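You operate a simulated robot arm through the tools that you are given. There is no shell and no other tool. Be economical: measure what you need, move in short steps, check, and stop when the job is done.

You run a simulated robot arm. Do the job below in one go: nothing can be reset, and whatever is moved stays where it is left.

## Task
Push in sill plugs A and B, then clip both waiting covers on.
Fine: following scooter; pad E's cover on seat B, pad F's on A, lapping over B; leave seats C and D; line stopped.

The check looks at the end state, three seconds after you hand in, the way a careful person would. Anything else that was tipped, shoved, dropped, spilled or broken makes it a failure. A push-on lid holds only when it is set on centred and level and pressed home; a screw cap is set on level and turned clockwise until tight.

## Robot
A 6-joint arm with a fingered hand, fixed in place. Base frame: the origin is at the foot of the arm, x ahead of it, y to its left, z up. Units: m, rad, N and s.
With the tool pointing down near the work surface it reaches from about 0.1 to 0.56 m from the base axis. Its first joint turns from -2.007 to 2.007 rad. Payload 4 kg.
Tool frame: the origin (TCP) lies between the finger pads and is the grasp point; the fingertips stand 0.026 m ahead of it; z points along the fingers, y is the line along which they close. Largest opening 0.132 m; the body of the gripper starts 0.073 m behind the TCP. The gripper is a hand of 4 fingers: y runs from the thumb to the fingers, the wrist lies at [0, 0, -0.239] in the tool frame, and closing takes about 1.5 s.
Orientation is told as [roll, pitch, yaw] about the base's x, y, z axes, in that order, counted from this pose: with the fingers straight down and closing along the base's y, the tool's x points along the base's -x, its y along +y and its z along -z.

## Interface
- The arm moves only by the tool drive_tool. Its argument "increments" is a list that holds one entry, the list of rows, each a list of 6 numbers: the shift along the base's x, y, z in units of 25 mm (1.0 is 25 mm), then the turn, a rotation vector about the base's x, y, z in units of 6 degrees (1.0 is 6 degrees). In form: [[[dx, dy, dz, ax, ay, az], ...]]. A call has 1 to 8 rows; each row shifts and turns the commanded pose from where the row before left it. "claw" is the gripper command, from -1 (shut) to 1 (fully open), values between in proportion, set as the call begins (left out, the last holds). A call with a number of a shift or a turn outside -1 to 1 is refused whole. A row lasts 0.2 s, in which the tool goes at most 0.05 m and 0.15 rad; a call with a longer step from one row to the next is refused whole, and so is a gripper value outside its range. Where a pose cannot be reached the arm comes as near as it can. A force on the tool above 90 N (or 10 N above the force at the start of the call, whichever is more), or a blocked arm, ends the call early, and 0.2 s more pass. Each finger travels about 0.153 m/s and halts on what it meets, pressing with about 23 N; the grip force reading is that of the motor and also rises with nothing between the fingers. The clock runs only during rows and for 0.2 s after the last one: add rows that do not move to give the fingers time. The reply holds the time, the measured pose of the TCP, the force on the tool along the base axes, the opening and the grip force, in the units named above and with some noise, with the torque about the TCP (base axes, N m) and any sound that the robot's microphone picked up.
- Cameras (640 x 400 px; columns grow to the right, rows downward): "scene" is fixed at [0.4018, -0.5003, 1.332]; the picture's right is [-0.10, 1.00, 0.00], its down [0.91, 0.09, -0.41] and it looks along [-0.41, -0.04, -0.91] (base axes); focal length 214 px, centre (320, 200). "wrist" rides on the gripper at [0.068, 0.002, -0.097] in the tool frame; the picture's right is [-0.02, 1.00, 0.00], its down [-0.82, -0.02, -0.58] and it looks along [-0.58, -0.01, 0.82] (tool axes); focal length 270 px, centre (320, 200). There is no depth. A picture from a camera that has moved, and an enlarged one, comes with that camera's place and axes in the base frame and with its lens.
- camera(camera): a new picture of that camera. No time passes.
- raise_lower(by): slides the trunk up (or, below 0, down) by that many m; the arm rides with it, the base frame stays. It gives what a move gives, with no picture.
- grasp_type(shape): the hand has 4 fingers and takes this shape, open, in about a second: jaw (thumb against the fingers, like two jaws); tri (thumb and two fingers); tip (a fingertip pinch); poke (one finger out to press); point (the index stretched); flat (the hand flat); cup (the hand cupped); fist (a fist). The gripper value then closes the fingers along that shape, each until it touches; the sizes above hold for jaw. It gives what a move gives, with no picture.
- zoom(camera, box): a new picture of the part [left, top, right, bottom] of that camera's present view, enlarged. No time passes.
- finish_job(): hands the job in; it is judged then, once.

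Work in short steps. Places have to be worked out from the pictures, the camera data and where the tool is seen: move nearer, look again, correct. Check each grasp and each placing, and mend what went wrong. You have 120 turns and 76 pictures in all, those below and enlarged ones among them. Open the gripper and draw the arm clear of the work before you hand the job in, unless the task says otherwise; then end with one line.

The tools are called after "Request:" as a command line: name --argument value ..., lists and objects as JSON in quotes. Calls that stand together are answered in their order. drive_tool: Moves the arm, as the interface text tells. Its arguments: {"type":"object","properties":{"increments":{"type":"array","items":{"type":"array","items":{"type":"array","items":{"type":"number"}}}},"claw":{"type":"number"}},"required":["increments"]} The other tools are called the same way: raise_lower (by) slides the trunk up or down; grasp_type (shape) gives the hand a shape; camera (camera) takes a picture; zoom (camera, box) takes an enlarged picture of a part of a camera's view; finish_job () hands the job in.

At the start:

```text
clock: 0.0
position: [0.1249, -0.4668, 1.0774]
orientation: [0.001, 0.001, 0.001]
force: [0.4, 0.3, 0.6]
ft_torque: [0.01, -0.04, 0.0]
finger_gap: 0.1321
finger_force: 0.1
shape: jaw
trunk travel left (down, up): [-0.875, 0.115]
```

scene: 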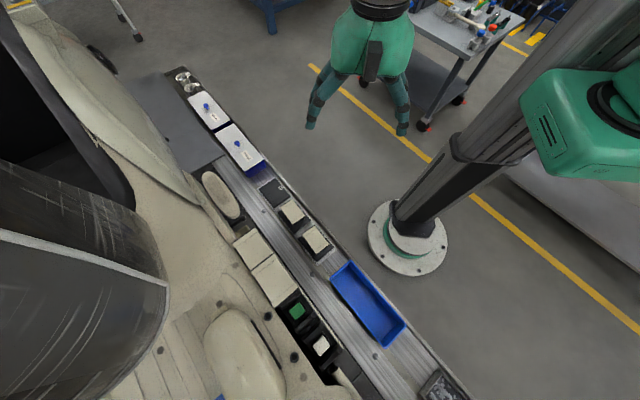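
wrist: 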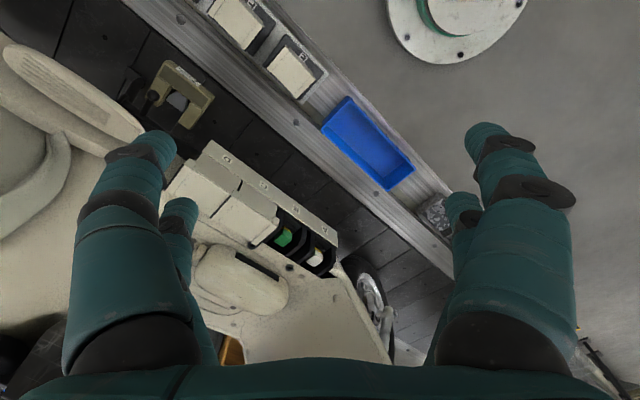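

I start with enlarged views of the work area to identify seats, plugs, covers and labels.

Request:
zoom --camera "scene" --box '[160, 60, 320, 160]'

Request:
zoom --camera "scene" --box '[200, 160, 360, 260]'

Request:
zoom --camera "scene" --box '[220, 220, 476, 380]'

Request:
zoom --camera "wrist" --box '[160, 0, 480, 300]'

```text
4.00 times, centred on (240, 110) of scene
camera zoom: at [0.4018, -0.5003, 1.332], right [-0.1, 1.0, 0.0], down [0.91, 0.09, -0.41], along [-0.41, -0.04, -0.91], focal length 858 px, centre (640, 560)
```

zoom: 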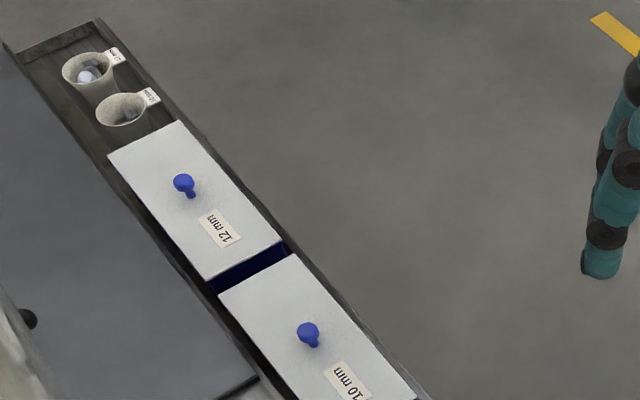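

```text
4.00 times, centred on (280, 210) of scene
camera zoom: at [0.4018, -0.5003, 1.332], right [-0.1, 1.0, 0.0], down [0.91, 0.09, -0.41], along [-0.41, -0.04, -0.91], focal length 858 px, centre (480, 160)
```

zoom: 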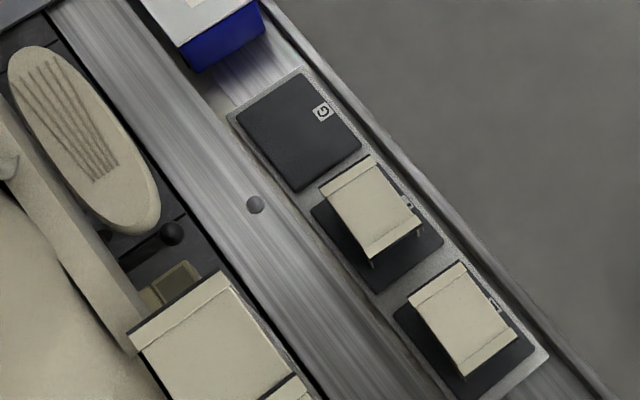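

```text
2.50 times, centred on (348, 300) of scene
camera zoom: at [0.4018, -0.5003, 1.332], right [-0.1, 1.0, 0.0], down [0.91, 0.09, -0.41], along [-0.41, -0.04, -0.91], focal length 536 px, centre (250, -50)
```

zoom: 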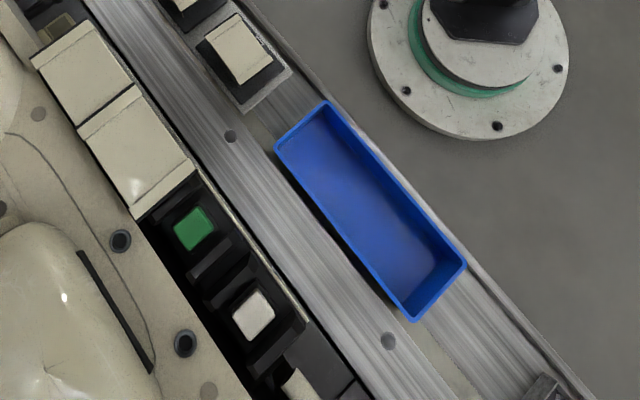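

```text
1.33 times, centred on (320, 150) of wrist
camera zoom: at [0.0568, -0.465, 1.1732], right [0.02, 1.0, 0.0], down [0.82, -0.02, 0.58], along [0.58, -0.01, -0.82], focal length 360 px, centre (320, 267)
```

zoom: 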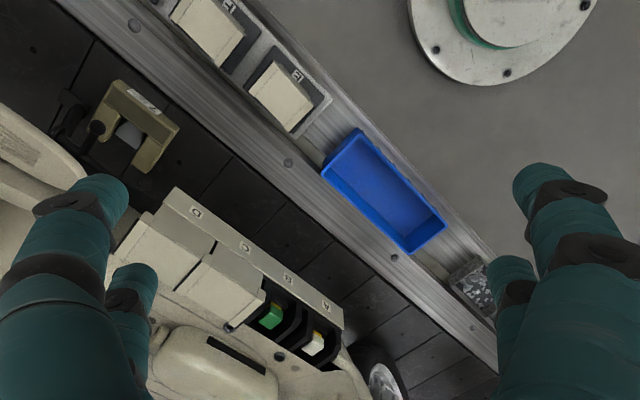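

The two views triangulate seats A/B to about z≈0.77, radial 0.70 along a 45° line, and the cover pads to the bench at z≈0.42. I turn the tool to face -45° and move to view the seats closer.

Request:
drive_tool --increments '[[[0.96, 0.46, 0, 0, 0, -0.94], [0.96, 0.46, 0, 0, 0, -0.94], [0.96, 0.46, 0, 0, 0, -0.94], [0.96, 0.46, 0, 0, 0, -0.94], [0.96, 0.46, 0, 0, 0, -0.94], [0.96, 0.46, 0, 0, 0, -0.94], [0.96, 0.46, 0, 0, 0, -0.94], [0.96, 0.46, 0, 0, 0, -0.94]]]'

Request:
camera --camera "wrist"

Request:
camera --camera "scene"

```text
clock: 1.8
position: [0.3181, -0.3739, 1.0769]
orientation: [0.001, -0.002, -0.788]
force: [0.4, -1.1, 0.0]
ft_torque: [-0.01, 0.04, -0.01]
finger_gap: 0.1318
finger_force: 0.0
shape: jaw
trunk travel left (down, up): [-0.875, 0.115]
```

```text
69 pictures are left
camera wrist: at [0.2709, -0.3247, 1.1731], right [0.73, 0.69, 0.0], down [0.56, -0.59, 0.58], along [0.4, -0.42, -0.82], focal length 270 px, centre (320, 200)
```

wrist: 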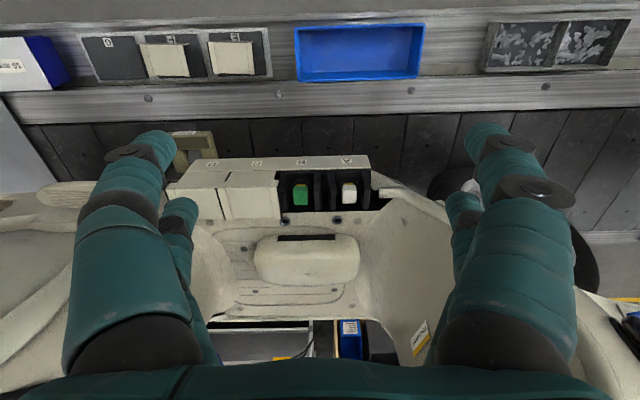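

```text
68 pictures are left
```

scene: 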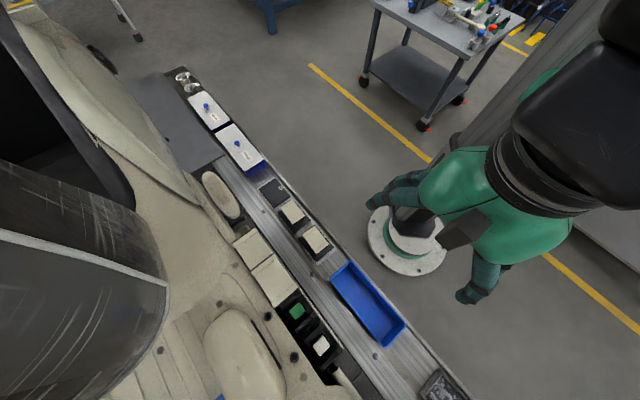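

View is good; I zoom on the seat row and the pads.

Request:
zoom --camera "wrist" --box '[200, 140, 392, 260]'

Request:
zoom --camera "wrist" --box '[70, 10, 290, 130]'

Request:
zoom --camera "scene" --box '[230, 220, 350, 390]'

```text
3.33 times, centred on (296, 200) of wrist
camera zoom: at [0.2709, -0.3247, 1.1731], right [0.73, 0.69, 0.0], down [0.56, -0.59, 0.58], along [0.4, -0.42, -0.82], focal length 901 px, centre (400, 200)
```

zoom: 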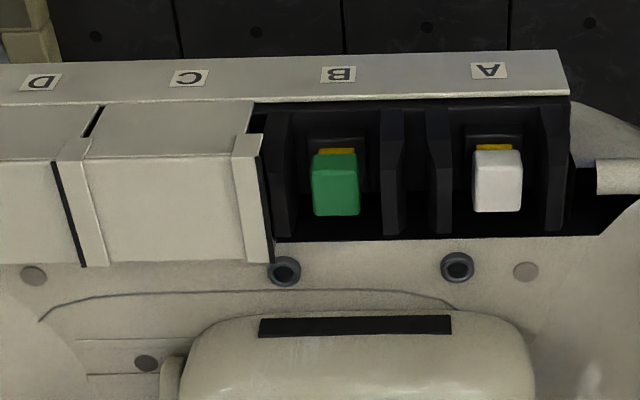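

```text
2.91 times, centred on (180, 70) of wrist
camera zoom: at [0.2709, -0.3247, 1.1731], right [0.73, 0.69, 0.0], down [0.56, -0.59, 0.58], along [0.4, -0.42, -0.82], focal length 786 px, centre (727, 578)
```

zoom: 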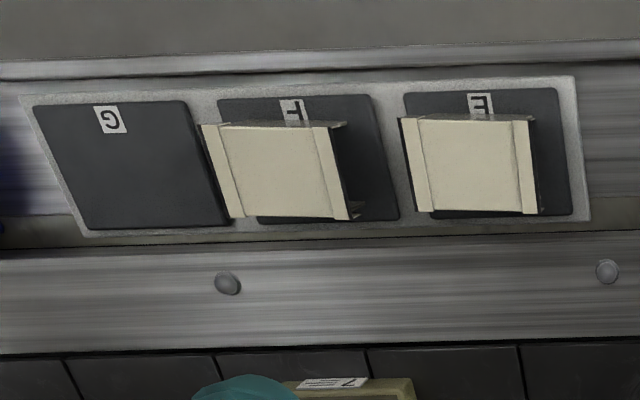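

```text
2.35 times, centred on (290, 305) of scene
camera zoom: at [0.4018, -0.5003, 1.332], right [-0.1, 1.0, 0.0], down [0.91, 0.09, -0.41], along [-0.41, -0.04, -0.91], focal length 505 px, centre (391, -47)
```

zoom: 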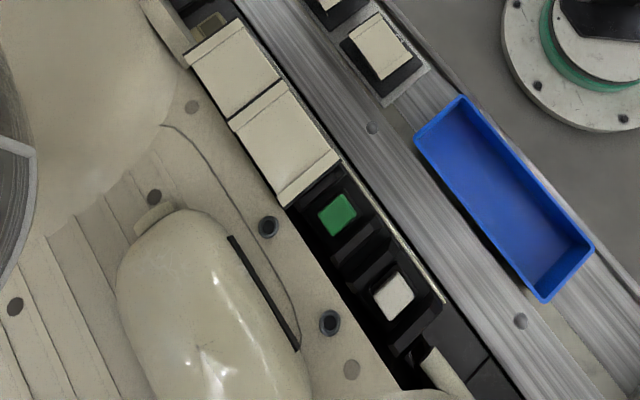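

Seats open upward; B's green and A's white plug stand in them; C laps over D with its left strip. I shape the hand to poke here in free air and see where the finger is.

Request:
grasp_type --shape "poke"

Request:
drive_tool --increments '[[[0.8, -0.8, -0.5, 0, 0, 0], [0.8, -0.8, -0.5, 0, 0, 0], [0.8, -0.8, -0.5, 0, 0, 0], [0, 0, 0, 0, 0, 0]]]'

Request:
camera --camera "wrist"

Request:
camera --camera "scene"

```text
clock: 2.7
position: [0.3163, -0.374, 1.0771]
orientation: [0.002, 0.001, -0.788]
force: [0.5, -0.1, -1.1]
ft_torque: [0.0, 0.0, -0.01]
finger_gap: 0.0
finger_force: 0.1
shape: poke
trunk travel left (down, up): [-0.875, 0.115]
```

```text
clock: 3.7
position: [0.378, -0.4343, 1.0394]
orientation: [0.001, 0.0, -0.786]
force: [0.4, 0.1, -0.3]
ft_torque: [-0.01, 0.0, 0.03]
finger_gap: 0.0
finger_force: 0.0
shape: poke
trunk travel left (down, up): [-0.875, 0.115]
```

```text
64 pictures are left
camera wrist: at [0.3301, -0.3847, 1.1352], right [0.73, 0.69, 0.0], down [0.56, -0.59, 0.58], along [0.4, -0.42, -0.82], focal length 270 px, centre (320, 200)
```

wrist: 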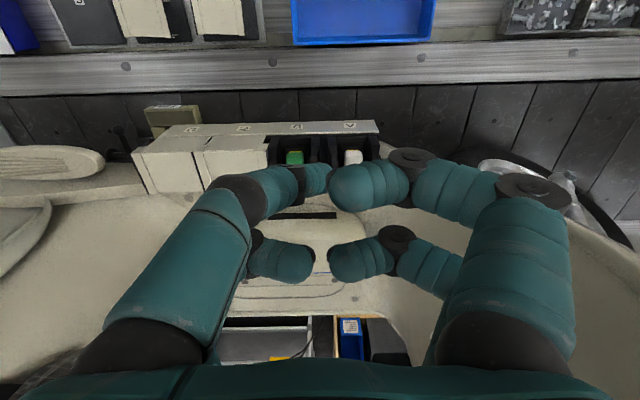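

```text
63 pictures are left
```

scene: 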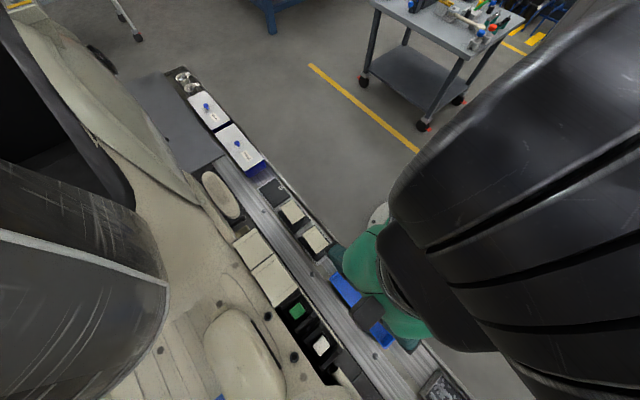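

I zoom on the poke hand to see which fingertip leads.

Request:
zoom --camera "wrist" --box '[200, 110, 440, 290]'

```text
2.22 times, centred on (320, 200) of wrist
camera zoom: at [0.3301, -0.3847, 1.1352], right [0.73, 0.69, 0.0], down [0.56, -0.59, 0.58], along [0.4, -0.42, -0.82], focal length 601 px, centre (320, 200)
```

zoom: 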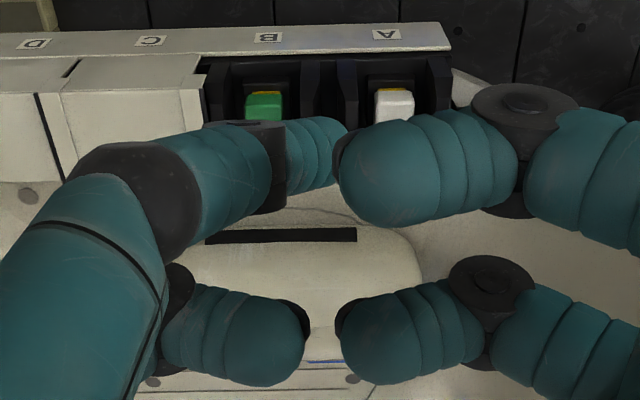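

One finger (front-left) reaches lower; I close the poke shape to see the final form.

Request:
drive_tool --increments '[[[0, 0, 0, 0, 0, 0], [0, 0, 0, 0, 0, 0], [0, 0, 0, 0, 0, 0], [0, 0, 0, 0, 0, 0], [0, 0, 0, 0, 0, 0], [0, 0, 0, 0, 0, 0], [0, 0, 0, 0, 0, 0], [0, 0, 0, 0, 0, 0]]]' --claw -1

Request:
zoom --camera "wrist" --box '[160, 80, 480, 280]'

```text
clock: 5.5
position: [0.376, -0.434, 1.0391]
orientation: [-0.001, 0.001, -0.787]
force: [0.1, 0.4, -0.1]
ft_torque: [-0.02, 0.0, 0.03]
finger_gap: 0.0001
finger_force: 23.1
shape: jaw
trunk travel left (down, up): [-0.875, 0.115]
```

```text
2.00 times, centred on (320, 180) of wrist
camera zoom: at [0.3301, -0.3848, 1.135], right [0.73, 0.69, 0.0], down [0.56, -0.59, 0.58], along [0.4, -0.42, -0.82], focal length 541 px, centre (320, 240)
```

zoom: 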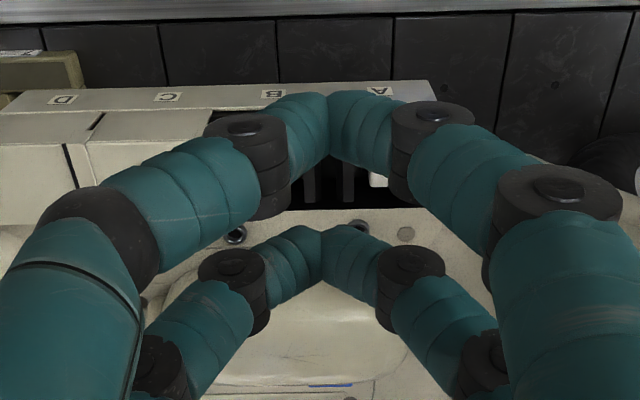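

A claw command reverts to jaw, so poke must be used without it. I retreat to where the scene camera sees the hand from the side and set poke there to measure the fingertip.

Request:
drive_tool --increments '[[[-1, 0.1, 0.3, 0, 0, 0], [-1, 0.1, 0.3, 0, 0, 0], [-1, 0.1, 0.3, 0, 0, 0], [-1, 0.1, 0.3, 0, 0, 0], [-1, 0.1, 0.3, 0, 0, 0], [-1, 0, 0.2, 0, 0, 0], [-1, 0, 0, 0, 0, 0], [-1, 0, 0, 0, 0, 0]]]'

Request:
grasp_type --shape "poke"

Request:
zoom --camera "scene" --box '[300, 0, 492, 120]'

Request:
zoom --camera "wrist" --box '[220, 120, 412, 240]'

```text
clock: 7.3
position: [0.1757, -0.4224, 1.0823]
orientation: [0.002, -0.001, -0.788]
force: [-0.1, 0.4, 0.0]
ft_torque: [-0.02, 0.0, -0.03]
finger_gap: 0.0
finger_force: 23.1
shape: jaw
trunk travel left (down, up): [-0.875, 0.115]
```

```text
clock: 8.2
position: [0.1757, -0.4214, 1.0818]
orientation: [-0.001, -0.001, -0.787]
force: [-0.8, 0.7, 0.4]
ft_torque: [0.04, 0.02, 0.02]
finger_gap: 0.0
finger_force: 0.0
shape: poke
trunk travel left (down, up): [-0.875, 0.115]
```

```text
3.33 times, centred on (396, 60) of scene
camera zoom: at [0.4018, -0.5003, 1.332], right [-0.1, 1.0, 0.0], down [0.91, 0.09, -0.41], along [-0.41, -0.04, -0.91], focal length 715 px, centre (67, 667)
```

zoom: 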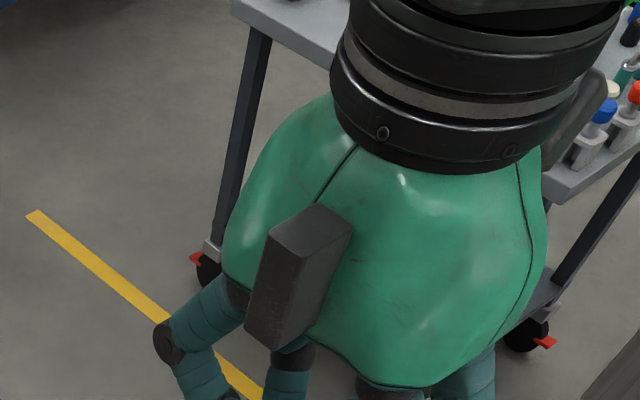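

```text
3.33 times, centred on (316, 180) of wrist
camera zoom: at [0.1299, -0.3726, 1.1782], right [0.73, 0.69, 0.0], down [0.56, -0.59, 0.58], along [0.4, -0.42, -0.82], focal length 901 px, centre (333, 267)
```

zoom: 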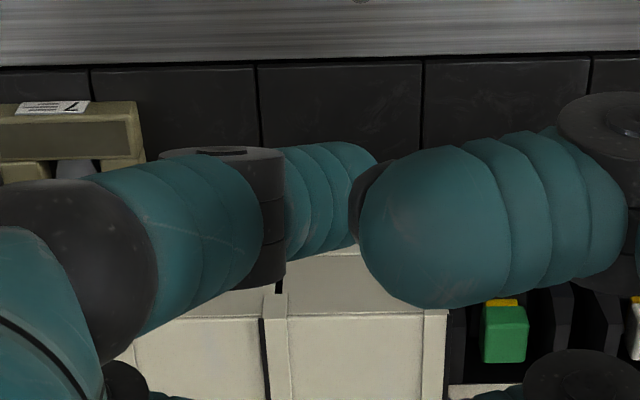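

The fingertips lie lower in the scene picture; I look there.

Request:
zoom --camera "scene" --box '[320, 80, 480, 180]'

```text
4.00 times, centred on (400, 130) of scene
camera zoom: at [0.4018, -0.5003, 1.332], right [-0.1, 1.0, 0.0], down [0.91, 0.09, -0.41], along [-0.41, -0.04, -0.91], focal length 858 px, centre (0, 480)
```

zoom: 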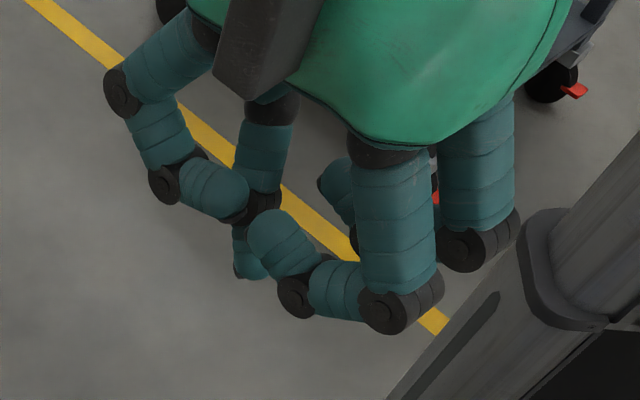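

The poke tip triangulates to almost exactly on the tool axis, ~0.025 ahead of the TCP. Now I go to a nearer viewpoint in front of seats A/B.

Request:
drive_tool --increments '[[[1, -0.1, 0, 0, 0, 0], [1, -0.1, 0, 0, 0, 0], [1, -0.3, 0, 0, 0, 0], [1, -0.3, 0, 0, 0, 0], [1, -0.3, 0, 0, 0, 0], [1, -0.3, 0, 0, 0, 0], [1, -0.3, -0.5, 0, 0, 0], [1, -0.3, -0.5, 0, 0, 0]]]'

Request:
drive_tool --increments '[[[0.6, -0.1, -0.8, 0, 0, 0], [0.6, -0.1, -0.8, 0, 0, 0], [0.6, -0.1, -0.8, 0, 0, 0], [0.1, -0.1, -0.9, 0, 0, 0], [0, 0, -0.9, 0, 0, 0], [0, 0, 0, 0, 0, 0]]]'

Request:
zoom --camera "wrist" --box '[192, 60, 448, 220]'

```text
clock: 10.0
position: [0.3765, -0.4724, 1.0568]
orientation: [0.0, 0.001, -0.786]
force: [-0.4, 0.0, -0.4]
ft_torque: [0.02, 0.0, 0.04]
finger_gap: 0.0
finger_force: 0.1
shape: poke
trunk travel left (down, up): [-0.875, 0.115]
```

```text
clock: 11.4
position: [0.4259, -0.4821, 0.9518]
orientation: [0.0, 0.0, -0.788]
force: [-0.9, 0.2, -0.3]
ft_torque: [0.0, 0.01, -0.01]
finger_gap: 0.0004
finger_force: 0.0
shape: poke
trunk travel left (down, up): [-0.875, 0.115]
```

```text
2.50 times, centred on (320, 140) of wrist
camera zoom: at [0.3781, -0.433, 1.0482], right [0.73, 0.69, 0.0], down [0.56, -0.59, 0.58], along [0.4, -0.42, -0.82], focal length 676 px, centre (320, 350)
```

zoom: 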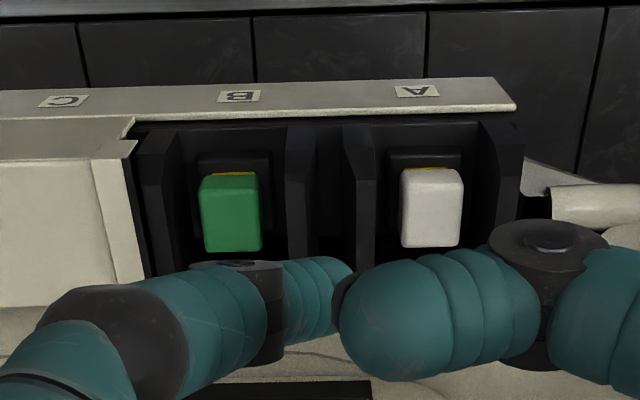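

Triangulation gives plug tops at B≈(0.438,-0.552,0.77) and A≈(0.500,-0.488,0.77). I move above B, stopping with the tip ~3 cm above.

Request:
drive_tool --increments '[[[0.16, -0.93, 0, 0, 0, 0], [0.16, -0.93, 0, 0, 0, 0], [0.16, -0.93, 0, 0, 0, 0], [0, 0, -1, 0, 0, 0], [0, 0, -1, 0, 0, 0], [0, 0, -1, 0, 0, 0], [0, 0, -1, 0, 0, 0], [0, 0, 0, 0, 0, 0]]]'

Request:
camera --camera "wrist"

```text
clock: 13.2
position: [0.4348, -0.5517, 0.8525]
orientation: [-0.001, 0.001, -0.787]
force: [0.4, -0.2, 0.1]
ft_torque: [-0.01, 0.0, 0.02]
finger_gap: 0.0
finger_force: 0.0
shape: poke
trunk travel left (down, up): [-0.875, 0.115]
```

```text
56 pictures are left
camera wrist: at [0.3888, -0.5022, 0.948], right [0.73, 0.69, 0.0], down [0.56, -0.59, 0.58], along [0.4, -0.42, -0.82], focal length 270 px, centre (320, 200)
```

wrist: 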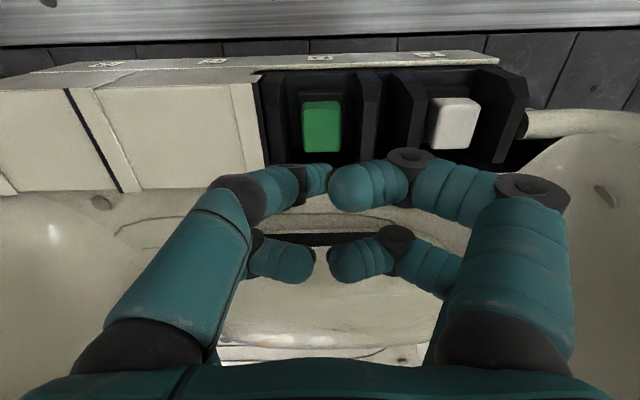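

The plug lies right under the tool axis by projection. I descend in stages watching the force.

Request:
drive_tool --increments '[[[0.1, 0, -0.6, 0, 0, 0], [0, 0, -0.6, 0, 0, 0], [0, 0, -0.5, 0, 0, 0], [0, 0, -0.2, 0, 0, 0], [0, 0, -0.2, 0, 0, 0], [0, 0, 0, 0, 0, 0]]]'

Request:
camera --camera "wrist"

```text
clock: 14.6
position: [0.4386, -0.5519, 0.7991]
orientation: [-0.001, -0.002, -0.788]
force: [0.8, -2.0, 6.1]
ft_torque: [-0.05, -0.02, 0.01]
finger_gap: 0.0002
finger_force: 0.0
shape: poke
trunk travel left (down, up): [-0.875, 0.115]
```

```text
55 pictures are left
camera wrist: at [0.3922, -0.5021, 0.8958], right [0.73, 0.69, 0.0], down [0.56, -0.59, 0.58], along [0.4, -0.42, -0.82], focal length 270 px, centre (320, 200)
```

wrist: 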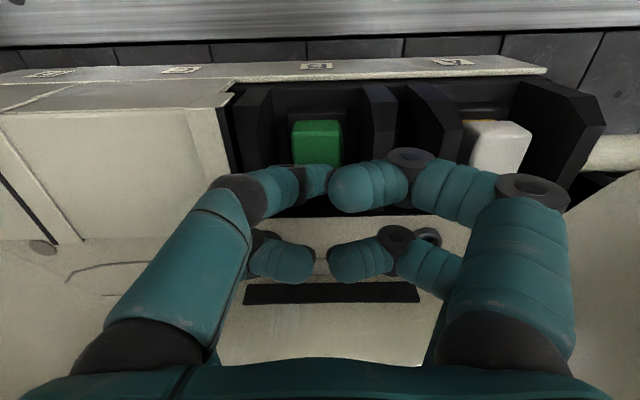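

Contact at z≈0.799 with 6 N and almost no torque, so the tip is on the plug. I press on.

Request:
drive_tool --increments '[[[0, 0, -0.12, 0, 0, 0], [0, 0, -0.12, 0, 0, 0], [0, 0, -0.12, 0, 0, 0], [0, 0, -0.12, 0, 0, 0], [0, 0, -0.12, 0, 0, 0]]]'

```text
clock: 15.8
position: [0.4395, -0.5547, 0.7943]
orientation: [-0.003, -0.018, -0.786]
force: [-13.2, -9.6, 50.3]
ft_torque: [0.08, 0.11, 0.05]
finger_gap: 0.0
finger_force: 0.1
shape: poke
trunk travel left (down, up): [-0.875, 0.115]
```

50 N and slight yielding, no click yet. I continue pressing in small steps.

Request:
drive_tool --increments '[[[0, 0, -0.1, 0, 0, 0], [0, 0, -0.1, 0, 0, 0], [0, 0, -0.1, 0, 0, 0], [0, 0, 0, 0, 0, 0]]]'

Request:
camera --camera "wrist"

```text
clock: 16.8
position: [0.44, -0.5499, 0.7837]
orientation: [-0.001, -0.011, -0.789]
force: [4.4, 5.1, 40.3]
ft_torque: [0.47, -0.31, -0.03]
finger_gap: 0.0
finger_force: 0.1
shape: poke
trunk travel left (down, up): [-0.875, 0.115]
```

```text
54 pictures are left
camera wrist: at [0.3929, -0.5, 0.8792], right [0.73, 0.69, 0.0], down [0.56, -0.59, 0.59], along [0.4, -0.43, -0.81], focal length 270 px, centre (320, 200)
```

wrist: 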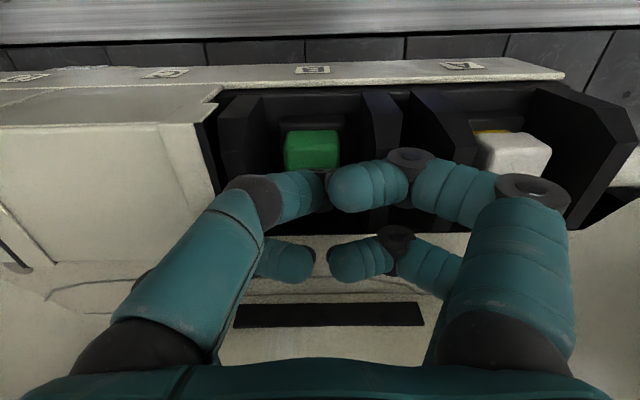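

The tool dropped 15 mm but the finger looks flexed. I back off and inspect.

Request:
drive_tool --increments '[[[0, 0, 0.5, 0, 0, 0], [0, 0, 0.8, 0, 0, 0], [0, 0, 1, 0, 0, 0], [-0.5, 0.5, 0.5, 0, 0, 0], [-0.5, 0.5, 0, 0, 0, 0], [0, 0, 0, 0, 0, 0]]]'

Request:
zoom --camera "wrist" --box '[192, 80, 512, 280]'

```text
clock: 18.2
position: [0.4138, -0.5269, 0.8479]
orientation: [0.001, 0.002, -0.789]
force: [-0.2, 0.0, 0.2]
ft_torque: [0.0, -0.02, 0.02]
finger_gap: 0.0
finger_force: 0.0
shape: poke
trunk travel left (down, up): [-0.875, 0.115]
```

```text
2.00 times, centred on (352, 180) of wrist
camera zoom: at [0.367, -0.4771, 0.9435], right [0.73, 0.69, 0.0], down [0.56, -0.59, 0.58], along [0.4, -0.42, -0.82], focal length 541 px, centre (256, 240)
```

zoom: 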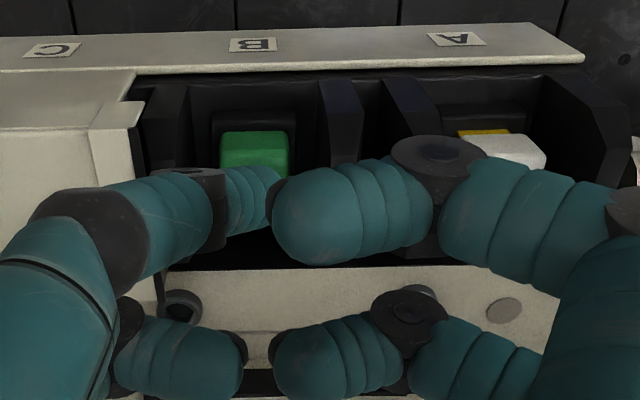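

B's yellow band has vanished, while A's is visible. I raise to compare the two plugs clearly.

Request:
drive_tool --increments '[[[0.7, -0.1, 1, 0, 0, 0], [0.6, 0.4, 1, 0, 0, 0], [0, 0, 0, 0, 0, 0]]]'

Request:
zoom --camera "wrist" --box '[192, 60, 448, 220]'

```text
clock: 19.0
position: [0.4474, -0.5178, 0.8978]
orientation: [0.0, 0.0, -0.786]
force: [-0.1, 0.2, -0.4]
ft_torque: [-0.01, -0.02, -0.01]
finger_gap: 0.0
finger_force: 0.1
shape: poke
trunk travel left (down, up): [-0.875, 0.115]
```

```text
2.50 times, centred on (320, 140) of wrist
camera zoom: at [0.4008, -0.4696, 0.9941], right [0.73, 0.69, 0.0], down [0.56, -0.59, 0.58], along [0.4, -0.42, -0.82], focal length 676 px, centre (320, 350)
```

zoom: 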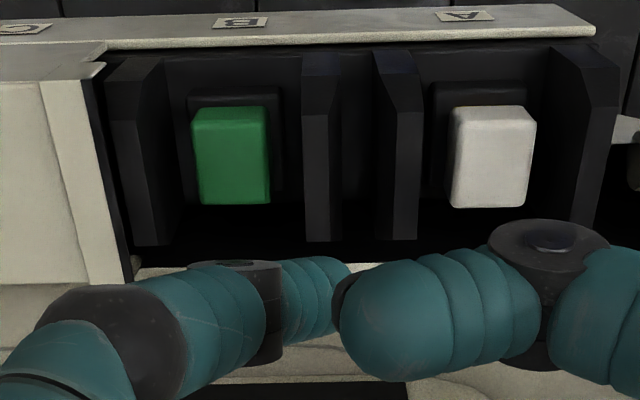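

B's plug is visibly smaller (lower) than A's: it went in. Now A at (0.4995,-0.4875): move above, descend to contact, press.

Request:
drive_tool --increments '[[[0.7, 0.4, 0, 0, 0, 0], [0.7, 0.4, 0, 0, 0, 0], [0.68, 0.41, 0, 0, 0, 0], [0, 0, -1, 0, 0, 0], [0, 0, -1, 0, 0, 0], [0, 0, -0.9, 0, 0, 0], [0, 0, -0.7, 0, 0, 0], [0, 0, -0.2, 0, 0, 0]]]'

Request:
drive_tool --increments '[[[0, 0, -0.15, 0, 0, 0], [0, 0, -0.12, 0, 0, 0], [0, 0, -0.12, 0, 0, 0], [0, 0, -0.12, 0, 0, 0], [0, 0, -0.12, 0, 0, 0]]]'

```text
clock: 20.8
position: [0.4994, -0.4886, 0.8023]
orientation: [0.0, -0.002, -0.787]
force: [-1.1, 0.1, 5.1]
ft_torque: [0.06, 0.02, 0.0]
finger_gap: 0.0
finger_force: 0.1
shape: poke
trunk travel left (down, up): [-0.875, 0.115]
```

```text
clock: 22.0
position: [0.4963, -0.4917, 0.796]
orientation: [0.0, -0.015, -0.786]
force: [-14.8, -8.1, 52.9]
ft_torque: [0.01, 0.21, 0.05]
finger_gap: 0.0004
finger_force: 0.0
shape: poke
trunk travel left (down, up): [-0.875, 0.115]
```

Same behaviour as B; I continue pressing.

Request:
drive_tool --increments '[[[0, 0, -0.1, 0, 0, 0], [0, 0, -0.1, 0, 0, 0], [0, 0, -0.1, 0, 0, 0], [0, 0, 0, 0, 0, 0]]]'

Request:
drive_tool --increments '[[[0, 0, -0.1, 0, 0, 0], [0, 0, -0.1, 0, 0, 0], [0, 0, -0.1, 0, 0, 0], [0, 0, 0, 0, 0, 0]]]'

```text
clock: 23.0
position: [0.5001, -0.4879, 0.784]
orientation: [0.002, -0.009, -0.786]
force: [5.5, 8.8, 39.7]
ft_torque: [0.47, -0.36, -0.01]
finger_gap: 0.0002
finger_force: 0.1
shape: poke
trunk travel left (down, up): [-0.875, 0.115]
```

```text
clock: 24.0
position: [0.4996, -0.4888, 0.782]
orientation: [-0.001, -0.017, -0.787]
force: [-1.3, 17.0, 65.1]
ft_torque: [0.87, -0.56, 0.14]
finger_gap: 0.0
finger_force: 0.1
shape: poke
trunk travel left (down, up): [-0.875, 0.115]
```

A yielded then bottomed out firmly (65 N for 2 mm). I retract, and repeat a firm press on B.

Request:
drive_tool --increments '[[[0, 0, 0.5, 0, 0, 0], [0, 0, 1, 0, 0, 0], [0, 0, 1, 0, 0, 0], [-0.8, -0.83, 0, 0, 0, 0], [-0.8, -0.83, 0, 0, 0, 0], [-0.88, -0.86, 0, 0, 0, 0], [0, 0, -1, 0, 0, 0], [0, 0, -0.8, 0, 0, 0]]]'

Request:
drive_tool --increments '[[[0, 0, -0.3, 0, 0, 0], [0, 0, -0.15, 0, 0, 0], [0, 0, -0.1, 0, 0, 0], [0, 0, -0.1, 0, 0, 0], [0, 0, -0.1, 0, 0, 0], [0, 0, -0.1, 0, 0, 0]]]'

```text
clock: 25.8
position: [0.4363, -0.5545, 0.7974]
orientation: [-0.004, -0.012, -0.788]
force: [-9.5, -0.7, 38.0]
ft_torque: [0.14, 0.15, 0.02]
finger_gap: 0.0002
finger_force: 0.0
shape: poke
trunk travel left (down, up): [-0.875, 0.115]
```

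```text
clock: 27.2
position: [0.4373, -0.5514, 0.7812]
orientation: [-0.004, -0.021, -0.787]
force: [-0.4, 18.6, 72.3]
ft_torque: [1.08, -0.74, 0.21]
finger_gap: 0.0
finger_force: 0.1
shape: poke
trunk travel left (down, up): [-0.875, 0.115]
```

Oddly, resistance began again near z=0.797, so B may have sprung back or another finger touched. I retract and compare the plugs closely.

Request:
drive_tool --increments '[[[0, 0, 0.5, 0, 0, 0], [0, 0, 1, 0, 0, 0], [0, 0, 1, 0, 0, 0], [0.2, 0.7, 1, 0, 0, 0], [0.2, 0.7, 1, 0, 0, 0], [0, 0, 0, 0, 0, 0]]]'

Request:
zoom --camera "wrist" --box '[192, 60, 448, 220]'

Request:
camera --camera "scene"

```text
clock: 28.6
position: [0.4461, -0.5183, 0.8795]
orientation: [0.0, 0.0, -0.787]
force: [0.2, -0.3, -0.6]
ft_torque: [-0.02, -0.02, 0.01]
finger_gap: 0.0003
finger_force: 0.1
shape: poke
trunk travel left (down, up): [-0.875, 0.115]
```

```text
2.50 times, centred on (320, 140) of wrist
camera zoom: at [0.3989, -0.468, 0.9761], right [0.73, 0.69, 0.0], down [0.56, -0.59, 0.58], along [0.4, -0.42, -0.82], focal length 676 px, centre (320, 350)
```

zoom: 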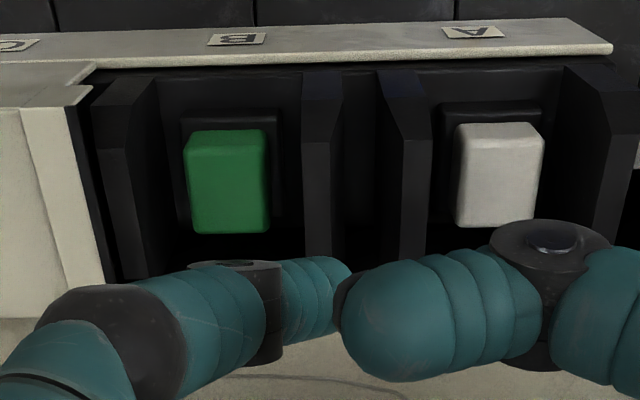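

```text
50 pictures are left
```

scene: 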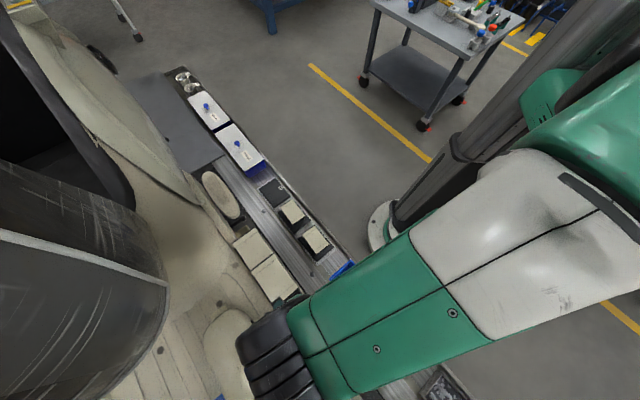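

I return to the earlier viewpoint where both yellow bands were visible, for a like-for-like comparison.

Request:
drive_tool --increments '[[[-0.3, 0.5, 1, 0, 0, 0], [-0.3, 0.5, 1, 0, 0, 0], [-0.2, 0.45, 0.9, 0, 0, 0], [0, 0, 0, 0, 0, 0]]]'

Request:
zoom --camera "wrist" --box '[192, 60, 448, 220]'

```text
clock: 29.6
position: [0.4269, -0.48, 0.9518]
orientation: [-0.001, 0.001, -0.788]
force: [0.0, 0.1, 0.6]
ft_torque: [0.01, 0.02, 0.01]
finger_gap: 0.0
finger_force: 0.0
shape: poke
trunk travel left (down, up): [-0.875, 0.115]
```

```text
2.50 times, centred on (320, 140) of wrist
camera zoom: at [0.3796, -0.4307, 1.0486], right [0.73, 0.69, 0.0], down [0.56, -0.59, 0.58], along [0.4, -0.42, -0.82], focal length 676 px, centre (320, 350)
```

zoom: 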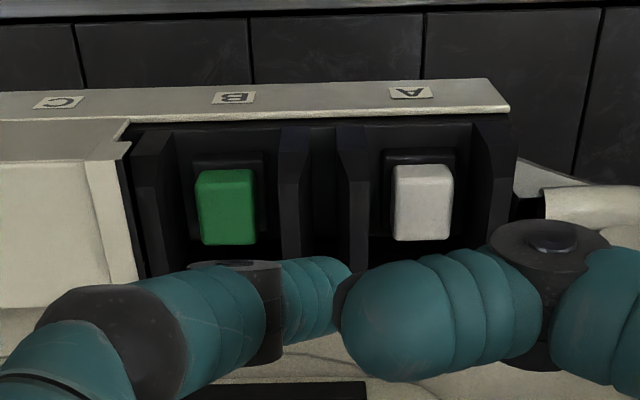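

Both yellow bands are gone and both plugs sit equally deep: pushed in. Now I open to jaw and travel over the bench towards the cover pads at safe height.

Request:
drive_tool --increments '[[[-0.8, 0.5, 0.4, 0, 0, 0], [-1, 0.4, 0.4, 0, 0, 0], [-1, 0, 0, 0, 0, 0], [-1, 0, 0, 0, 0, 0], [-1, 0, 0, 0, 0, 0], [-1, -0.4, 0, 0, 0, 0], [-1, -0.5, 0, 0, 0, 0], [-1, -0.6, 0, 0, 0, 0]]]'

Request:
drive_tool --increments '[[[-1, -0.4, 0, 0, 0, 0], [-1, -0.4, 0, 0, 0, 0], [-1, -0.4, 0, 0, 0, 0], [-1, -0.4, 0, 0, 0, 0], [-0.5, -0.4, 0, 0, 0, 0], [0, 0, 0, 0, 0, 0]]]' --claw 1

Request:
raise_lower --by -0.25

Request:
camera --camera "wrist"

```text
clock: 31.4
position: [0.2335, -0.4979, 0.9713]
orientation: [-0.001, 0.0, -0.788]
force: [0.2, -0.2, 0.5]
ft_torque: [0.03, 0.01, 0.01]
finger_gap: 0.0
finger_force: 0.0
shape: poke
trunk travel left (down, up): [-0.875, 0.115]
```

```text
clock: 32.8
position: [0.1204, -0.546, 0.9711]
orientation: [0.001, 0.001, -0.787]
force: [0.3, 0.7, 0.2]
ft_torque: [-0.03, -0.01, 0.01]
finger_gap: 0.0002
finger_force: 0.1
shape: poke
trunk travel left (down, up): [-0.875, 0.115]
```

```text
clock: 35.4
position: [0.1205, -0.5465, 0.7232]
orientation: [-0.001, -0.001, -0.788]
force: [-0.8, 0.0, -0.3]
ft_torque: [0.03, 0.0, -0.02]
finger_gap: 0.0
finger_force: 0.0
shape: poke
trunk travel left (down, up): [-0.625, 0.365]
```

```text
48 pictures are left
camera wrist: at [0.0726, -0.4965, 0.8183], right [0.73, 0.69, 0.0], down [0.56, -0.59, 0.58], along [0.4, -0.42, -0.82], focal length 270 px, centre (320, 200)
```

wrist: 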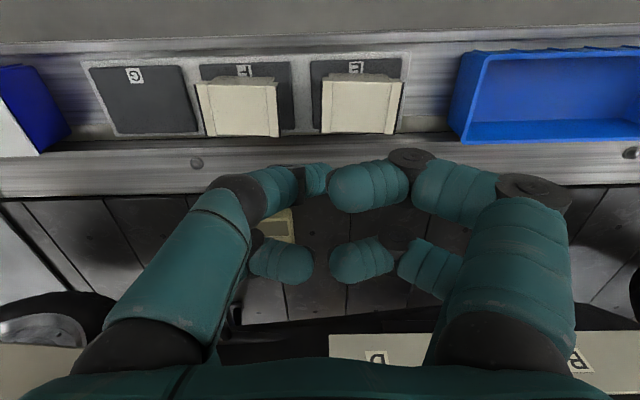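

Still poke; I set jaw and zoom on the two covers.

Request:
grasp_type --shape "jaw"

Request:
zoom --camera "wrist" --box '[180, 40, 420, 190]'

Request:
zoom --camera "scene" --box '[264, 180, 344, 280]'

```text
clock: 36.3
position: [0.1191, -0.5467, 0.7216]
orientation: [0.0, -0.001, -0.787]
force: [0.0, 0.7, -0.5]
ft_torque: [-0.01, 0.0, -0.01]
finger_gap: 0.1317
finger_force: 0.1
shape: jaw
trunk travel left (down, up): [-0.625, 0.365]
```

```text
2.67 times, centred on (300, 115) of wrist
camera zoom: at [0.0726, -0.4965, 0.8182], right [0.73, 0.69, 0.0], down [0.56, -0.59, 0.58], along [0.4, -0.42, -0.82], focal length 721 px, centre (373, 427)
```

zoom: 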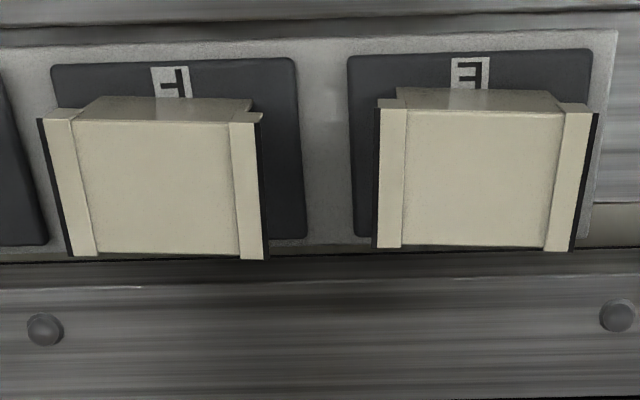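

```text
4.00 times, centred on (304, 230) of scene
camera zoom: at [0.4018, -0.5003, 1.332], right [-0.1, 1.0, 0.0], down [0.91, 0.09, -0.41], along [-0.41, -0.04, -0.91], focal length 858 px, centre (384, 80)
```

zoom: 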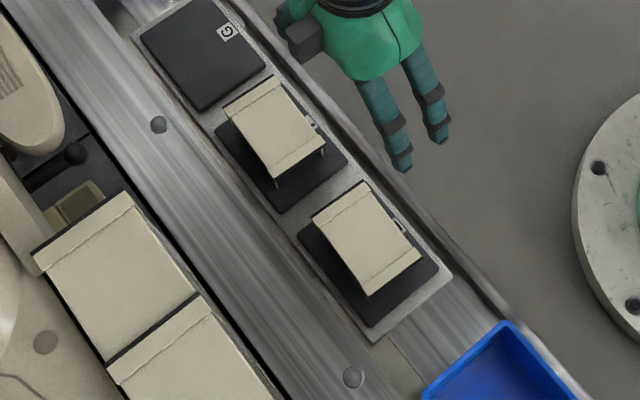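

Both covers appear in the same orientation as seated C (raised strip at left, lower at right), tops at z≈0.452, E≈(0.187,-0.5375), F≈(0.0735,-0.652). Seated cover C's top is at ≈0.795, floor beyond ≈0.764. I turn the hand +90° so it grips the long sides, moving over E.

Request:
drive_tool --increments '[[[0.35, 0.05, 0, 0, 0, 1], [0.35, 0.05, 0, 0, 0, 1], [0.35, 0.05, 0, 0, 0, 1], [0.35, 0.05, 0, 0, 0, 1], [0.35, 0.05, 0, 0, 0, 1], [0.35, 0.05, 0, 0, 0, 1], [0.35, 0.05, 0, 0, 0, 1], [0.25, 0, 0, 0, 0, 1]]]'

Request:
drive_tool --increments '[[[0, 0, 0, 0, 0, 1], [0, 0, 0, 0, 0, 1], [0, 0, 0, 0, 0, 1], [0, 0, 0, 0, 0, 1], [0, 0, 0, 0, 0, 1], [0, 0, 0, 0, 0, 1], [0, 0, 0, 0, 0, 1], [0, 0, 0, 0, 0, 0]]]'

Request:
camera --camera "wrist"

Request:
camera --camera "scene"

```text
clock: 38.1
position: [0.1879, -0.5376, 0.7207]
orientation: [0.001, 0.0, 0.052]
force: [-0.6, -0.4, -0.3]
ft_torque: [-0.02, 0.03, -0.02]
finger_gap: 0.1318
finger_force: 0.1
shape: jaw
trunk travel left (down, up): [-0.625, 0.365]
```

```text
clock: 39.9
position: [0.2834, -0.4535, 0.6892]
orientation: [-0.029, 0.131, 0.605]
force: [0.2, 0.1, -0.1]
ft_torque: [0.01, -0.01, 0.02]
finger_gap: 0.1319
finger_force: 0.0
shape: jaw
out of reach, approached as far as the arm can: row 1, 2, 3, 4, 5, 6, 7
trunk travel left (down, up): [-0.625, 0.365]
```

```text
45 pictures are left
camera wrist: at [0.2348, -0.4809, 0.7937], right [-0.55, 0.83, -0.03], down [0.73, 0.5, 0.47], along [0.41, 0.23, -0.88], focal length 270 px, centre (320, 200)
```

wrist: 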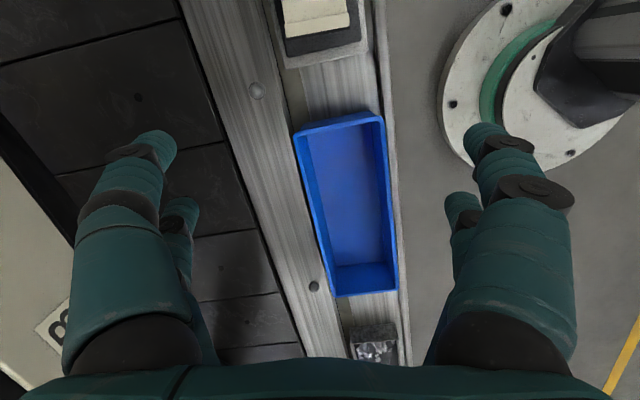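

```text
44 pictures are left
```

scene: 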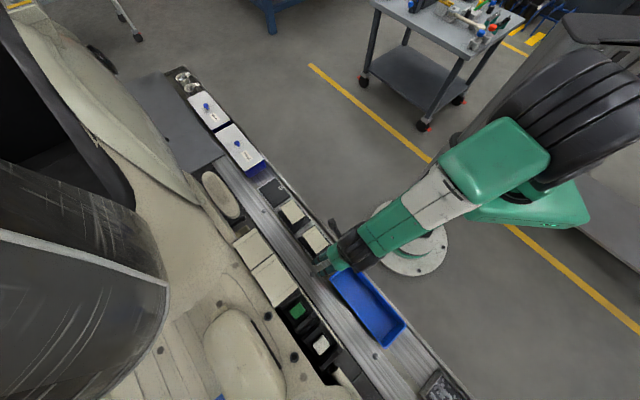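

Yaw +45° isn't reachable; I go the other way to −135°, which is equivalent for the grip. First unwind and check what the commanded pose is.

Request:
drive_tool --increments '[[[0, 0, 0, 0, 0, -1], [0, 0, 0, 0, 0, -1], [0, 0, 0, 0, 0, -1], [0, 0, 0, 0, 0, -1], [0, 0, 0, 0, 0, -1], [0, 0, 0, 0, 0, -1], [0, 0, 0, 0, 0, -1], [0, 0, 0, 0, 0, -1]]]'

```text
clock: 41.7
position: [0.2827, -0.454, 0.6898]
orientation: [-0.02, 0.089, -0.215]
force: [-0.2, -0.3, 0.0]
ft_torque: [-0.01, 0.01, 0.01]
finger_gap: 0.1321
finger_force: 0.0
shape: jaw
trunk travel left (down, up): [-0.625, 0.365]
```

Command restarts from the measured pose. I remove the residual tilt and turn toward −135°, returning over E.

Request:
drive_tool --increments '[[[-0.5, -0.4, 0.2, 0, -0.87, 0], [-0.5, -0.4, 0.2, 0, 0, -1], [-0.5, -0.4, 0.2, 0, 0, -1], [-0.5, -0.4, 0, 0, 0, -1], [-0.5, -0.4, 0, 0, 0, -1], [-0.5, -0.5, 0, 0, 0, -1], [-0.4, -0.4, 0, 0, 0, -1], [-0.4, -0.4, 0, 0, 0, -1]]]'

Request:
drive_tool --increments '[[[0, 0, 0, 0, 0, -1], [0, 0, 0, 0, 0, -1], [0, 0, 0, 0, 0, -1], [0, 0, 0, 0, 0, -1], [0, 0, 0, 0, 0, -1], [0, 0, 0, 0, 0, -1], [0, 0, 0, 0, 0, -1], [0, 0, 0, 0, 0, 0]]]'

```text
clock: 43.5
position: [0.1872, -0.5372, 0.7051]
orientation: [0.002, 0.001, -0.947]
force: [0.6, 0.4, 0.9]
ft_torque: [0.02, 0.01, -0.03]
finger_gap: 0.132
finger_force: 0.0
shape: jaw
trunk travel left (down, up): [-0.625, 0.365]
```

```text
clock: 45.3
position: [0.1882, -0.537, 0.704]
orientation: [0.001, 0.0, -1.681]
force: [-1.3, 0.3, 0.7]
ft_torque: [0.01, -0.01, -0.03]
finger_gap: 0.1316
finger_force: 0.1
shape: jaw
trunk travel left (down, up): [-0.625, 0.365]
```

Reachable so far; finish the turn to −2.356.

Request:
drive_tool --increments '[[[0, 0, 0, 0, 0, -1], [0, 0, 0, 0, 0, -1], [0, 0, 0, 0, 0, -1], [0, 0, 0, 0, 0, -1], [0, 0, 0, 0, 0, -1], [0, 0, 0, 0, 0, -1], [0, 0, 0, 0, 0, -0.45], [0, 0, 0, 0, 0, 0]]]'

Request:
camera --camera "wrist"

```text
clock: 47.1
position: [0.1874, -0.537, 0.7048]
orientation: [0.002, 0.0, -2.356]
force: [-0.5, -0.7, 0.4]
ft_torque: [-0.02, 0.02, -0.03]
finger_gap: 0.132
finger_force: 0.1
shape: jaw
trunk travel left (down, up): [-0.625, 0.365]
```

```text
43 pictures are left
camera wrist: at [0.2375, -0.489, 0.8004], right [0.69, -0.72, 0.0], down [-0.59, -0.56, 0.58], along [-0.42, -0.4, -0.82], focal length 270 px, centre (320, 200)
```

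wrist: 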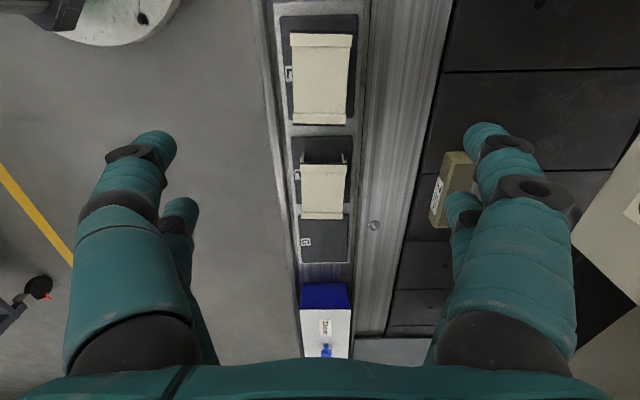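

E is centred under the tool axis in this view. I zoom to check the cover's yaw and shape before descending.

Request:
zoom --camera "wrist" --box '[240, 0, 400, 240]'

```text
1.67 times, centred on (320, 120) of wrist
camera zoom: at [0.2375, -0.489, 0.8004], right [0.69, -0.72, 0.0], down [-0.59, -0.56, 0.58], along [-0.42, -0.4, -0.82], focal length 450 px, centre (320, 333)
```

zoom: 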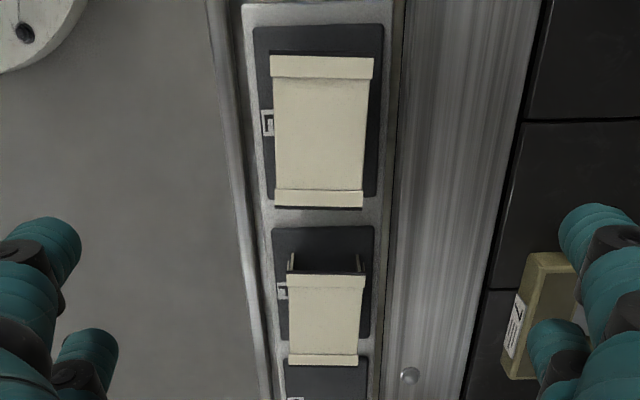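

Cover is aligned (yaw within ~1°), slightly farther along the row. I narrow the opening to ~0.095, correct a few mm, and descend most of the way.

Request:
drive_tool --increments '[[[0, -0.16, -1, 0, 0, 0], [0, 0, -1, 0, 0, 0], [0, 0, -1, 0, 0, 0], [0, 0, -1, 0, 0, 0], [0, 0, -1, 0, 0, 0], [0, 0, -1, 0, 0, 0], [0, 0, -1, 0, 0, 0], [0, 0, -0.6, 0, 0, 0]]]' --claw 0.45

Request:
camera --camera "wrist"

Request:
camera --camera "scene"

```text
clock: 48.9
position: [0.1882, -0.5398, 0.5142]
orientation: [0.001, 0.0, -2.353]
force: [0.1, 0.3, -0.4]
ft_torque: [0.01, 0.01, -0.02]
finger_gap: 0.0962
finger_force: 0.1
shape: jaw
trunk travel left (down, up): [-0.625, 0.365]
```

```text
41 pictures are left
camera wrist: at [0.2371, -0.4921, 0.6101], right [0.69, -0.72, 0.0], down [-0.59, -0.56, 0.58], along [-0.42, -0.4, -0.82], focal length 270 px, centre (320, 200)
```

wrist: 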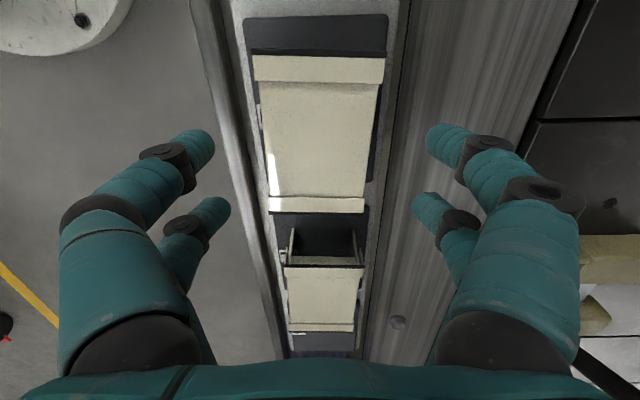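

```text
40 pictures are left
```

scene: 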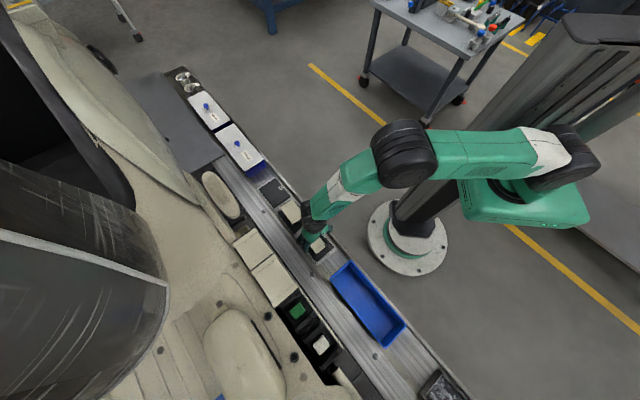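

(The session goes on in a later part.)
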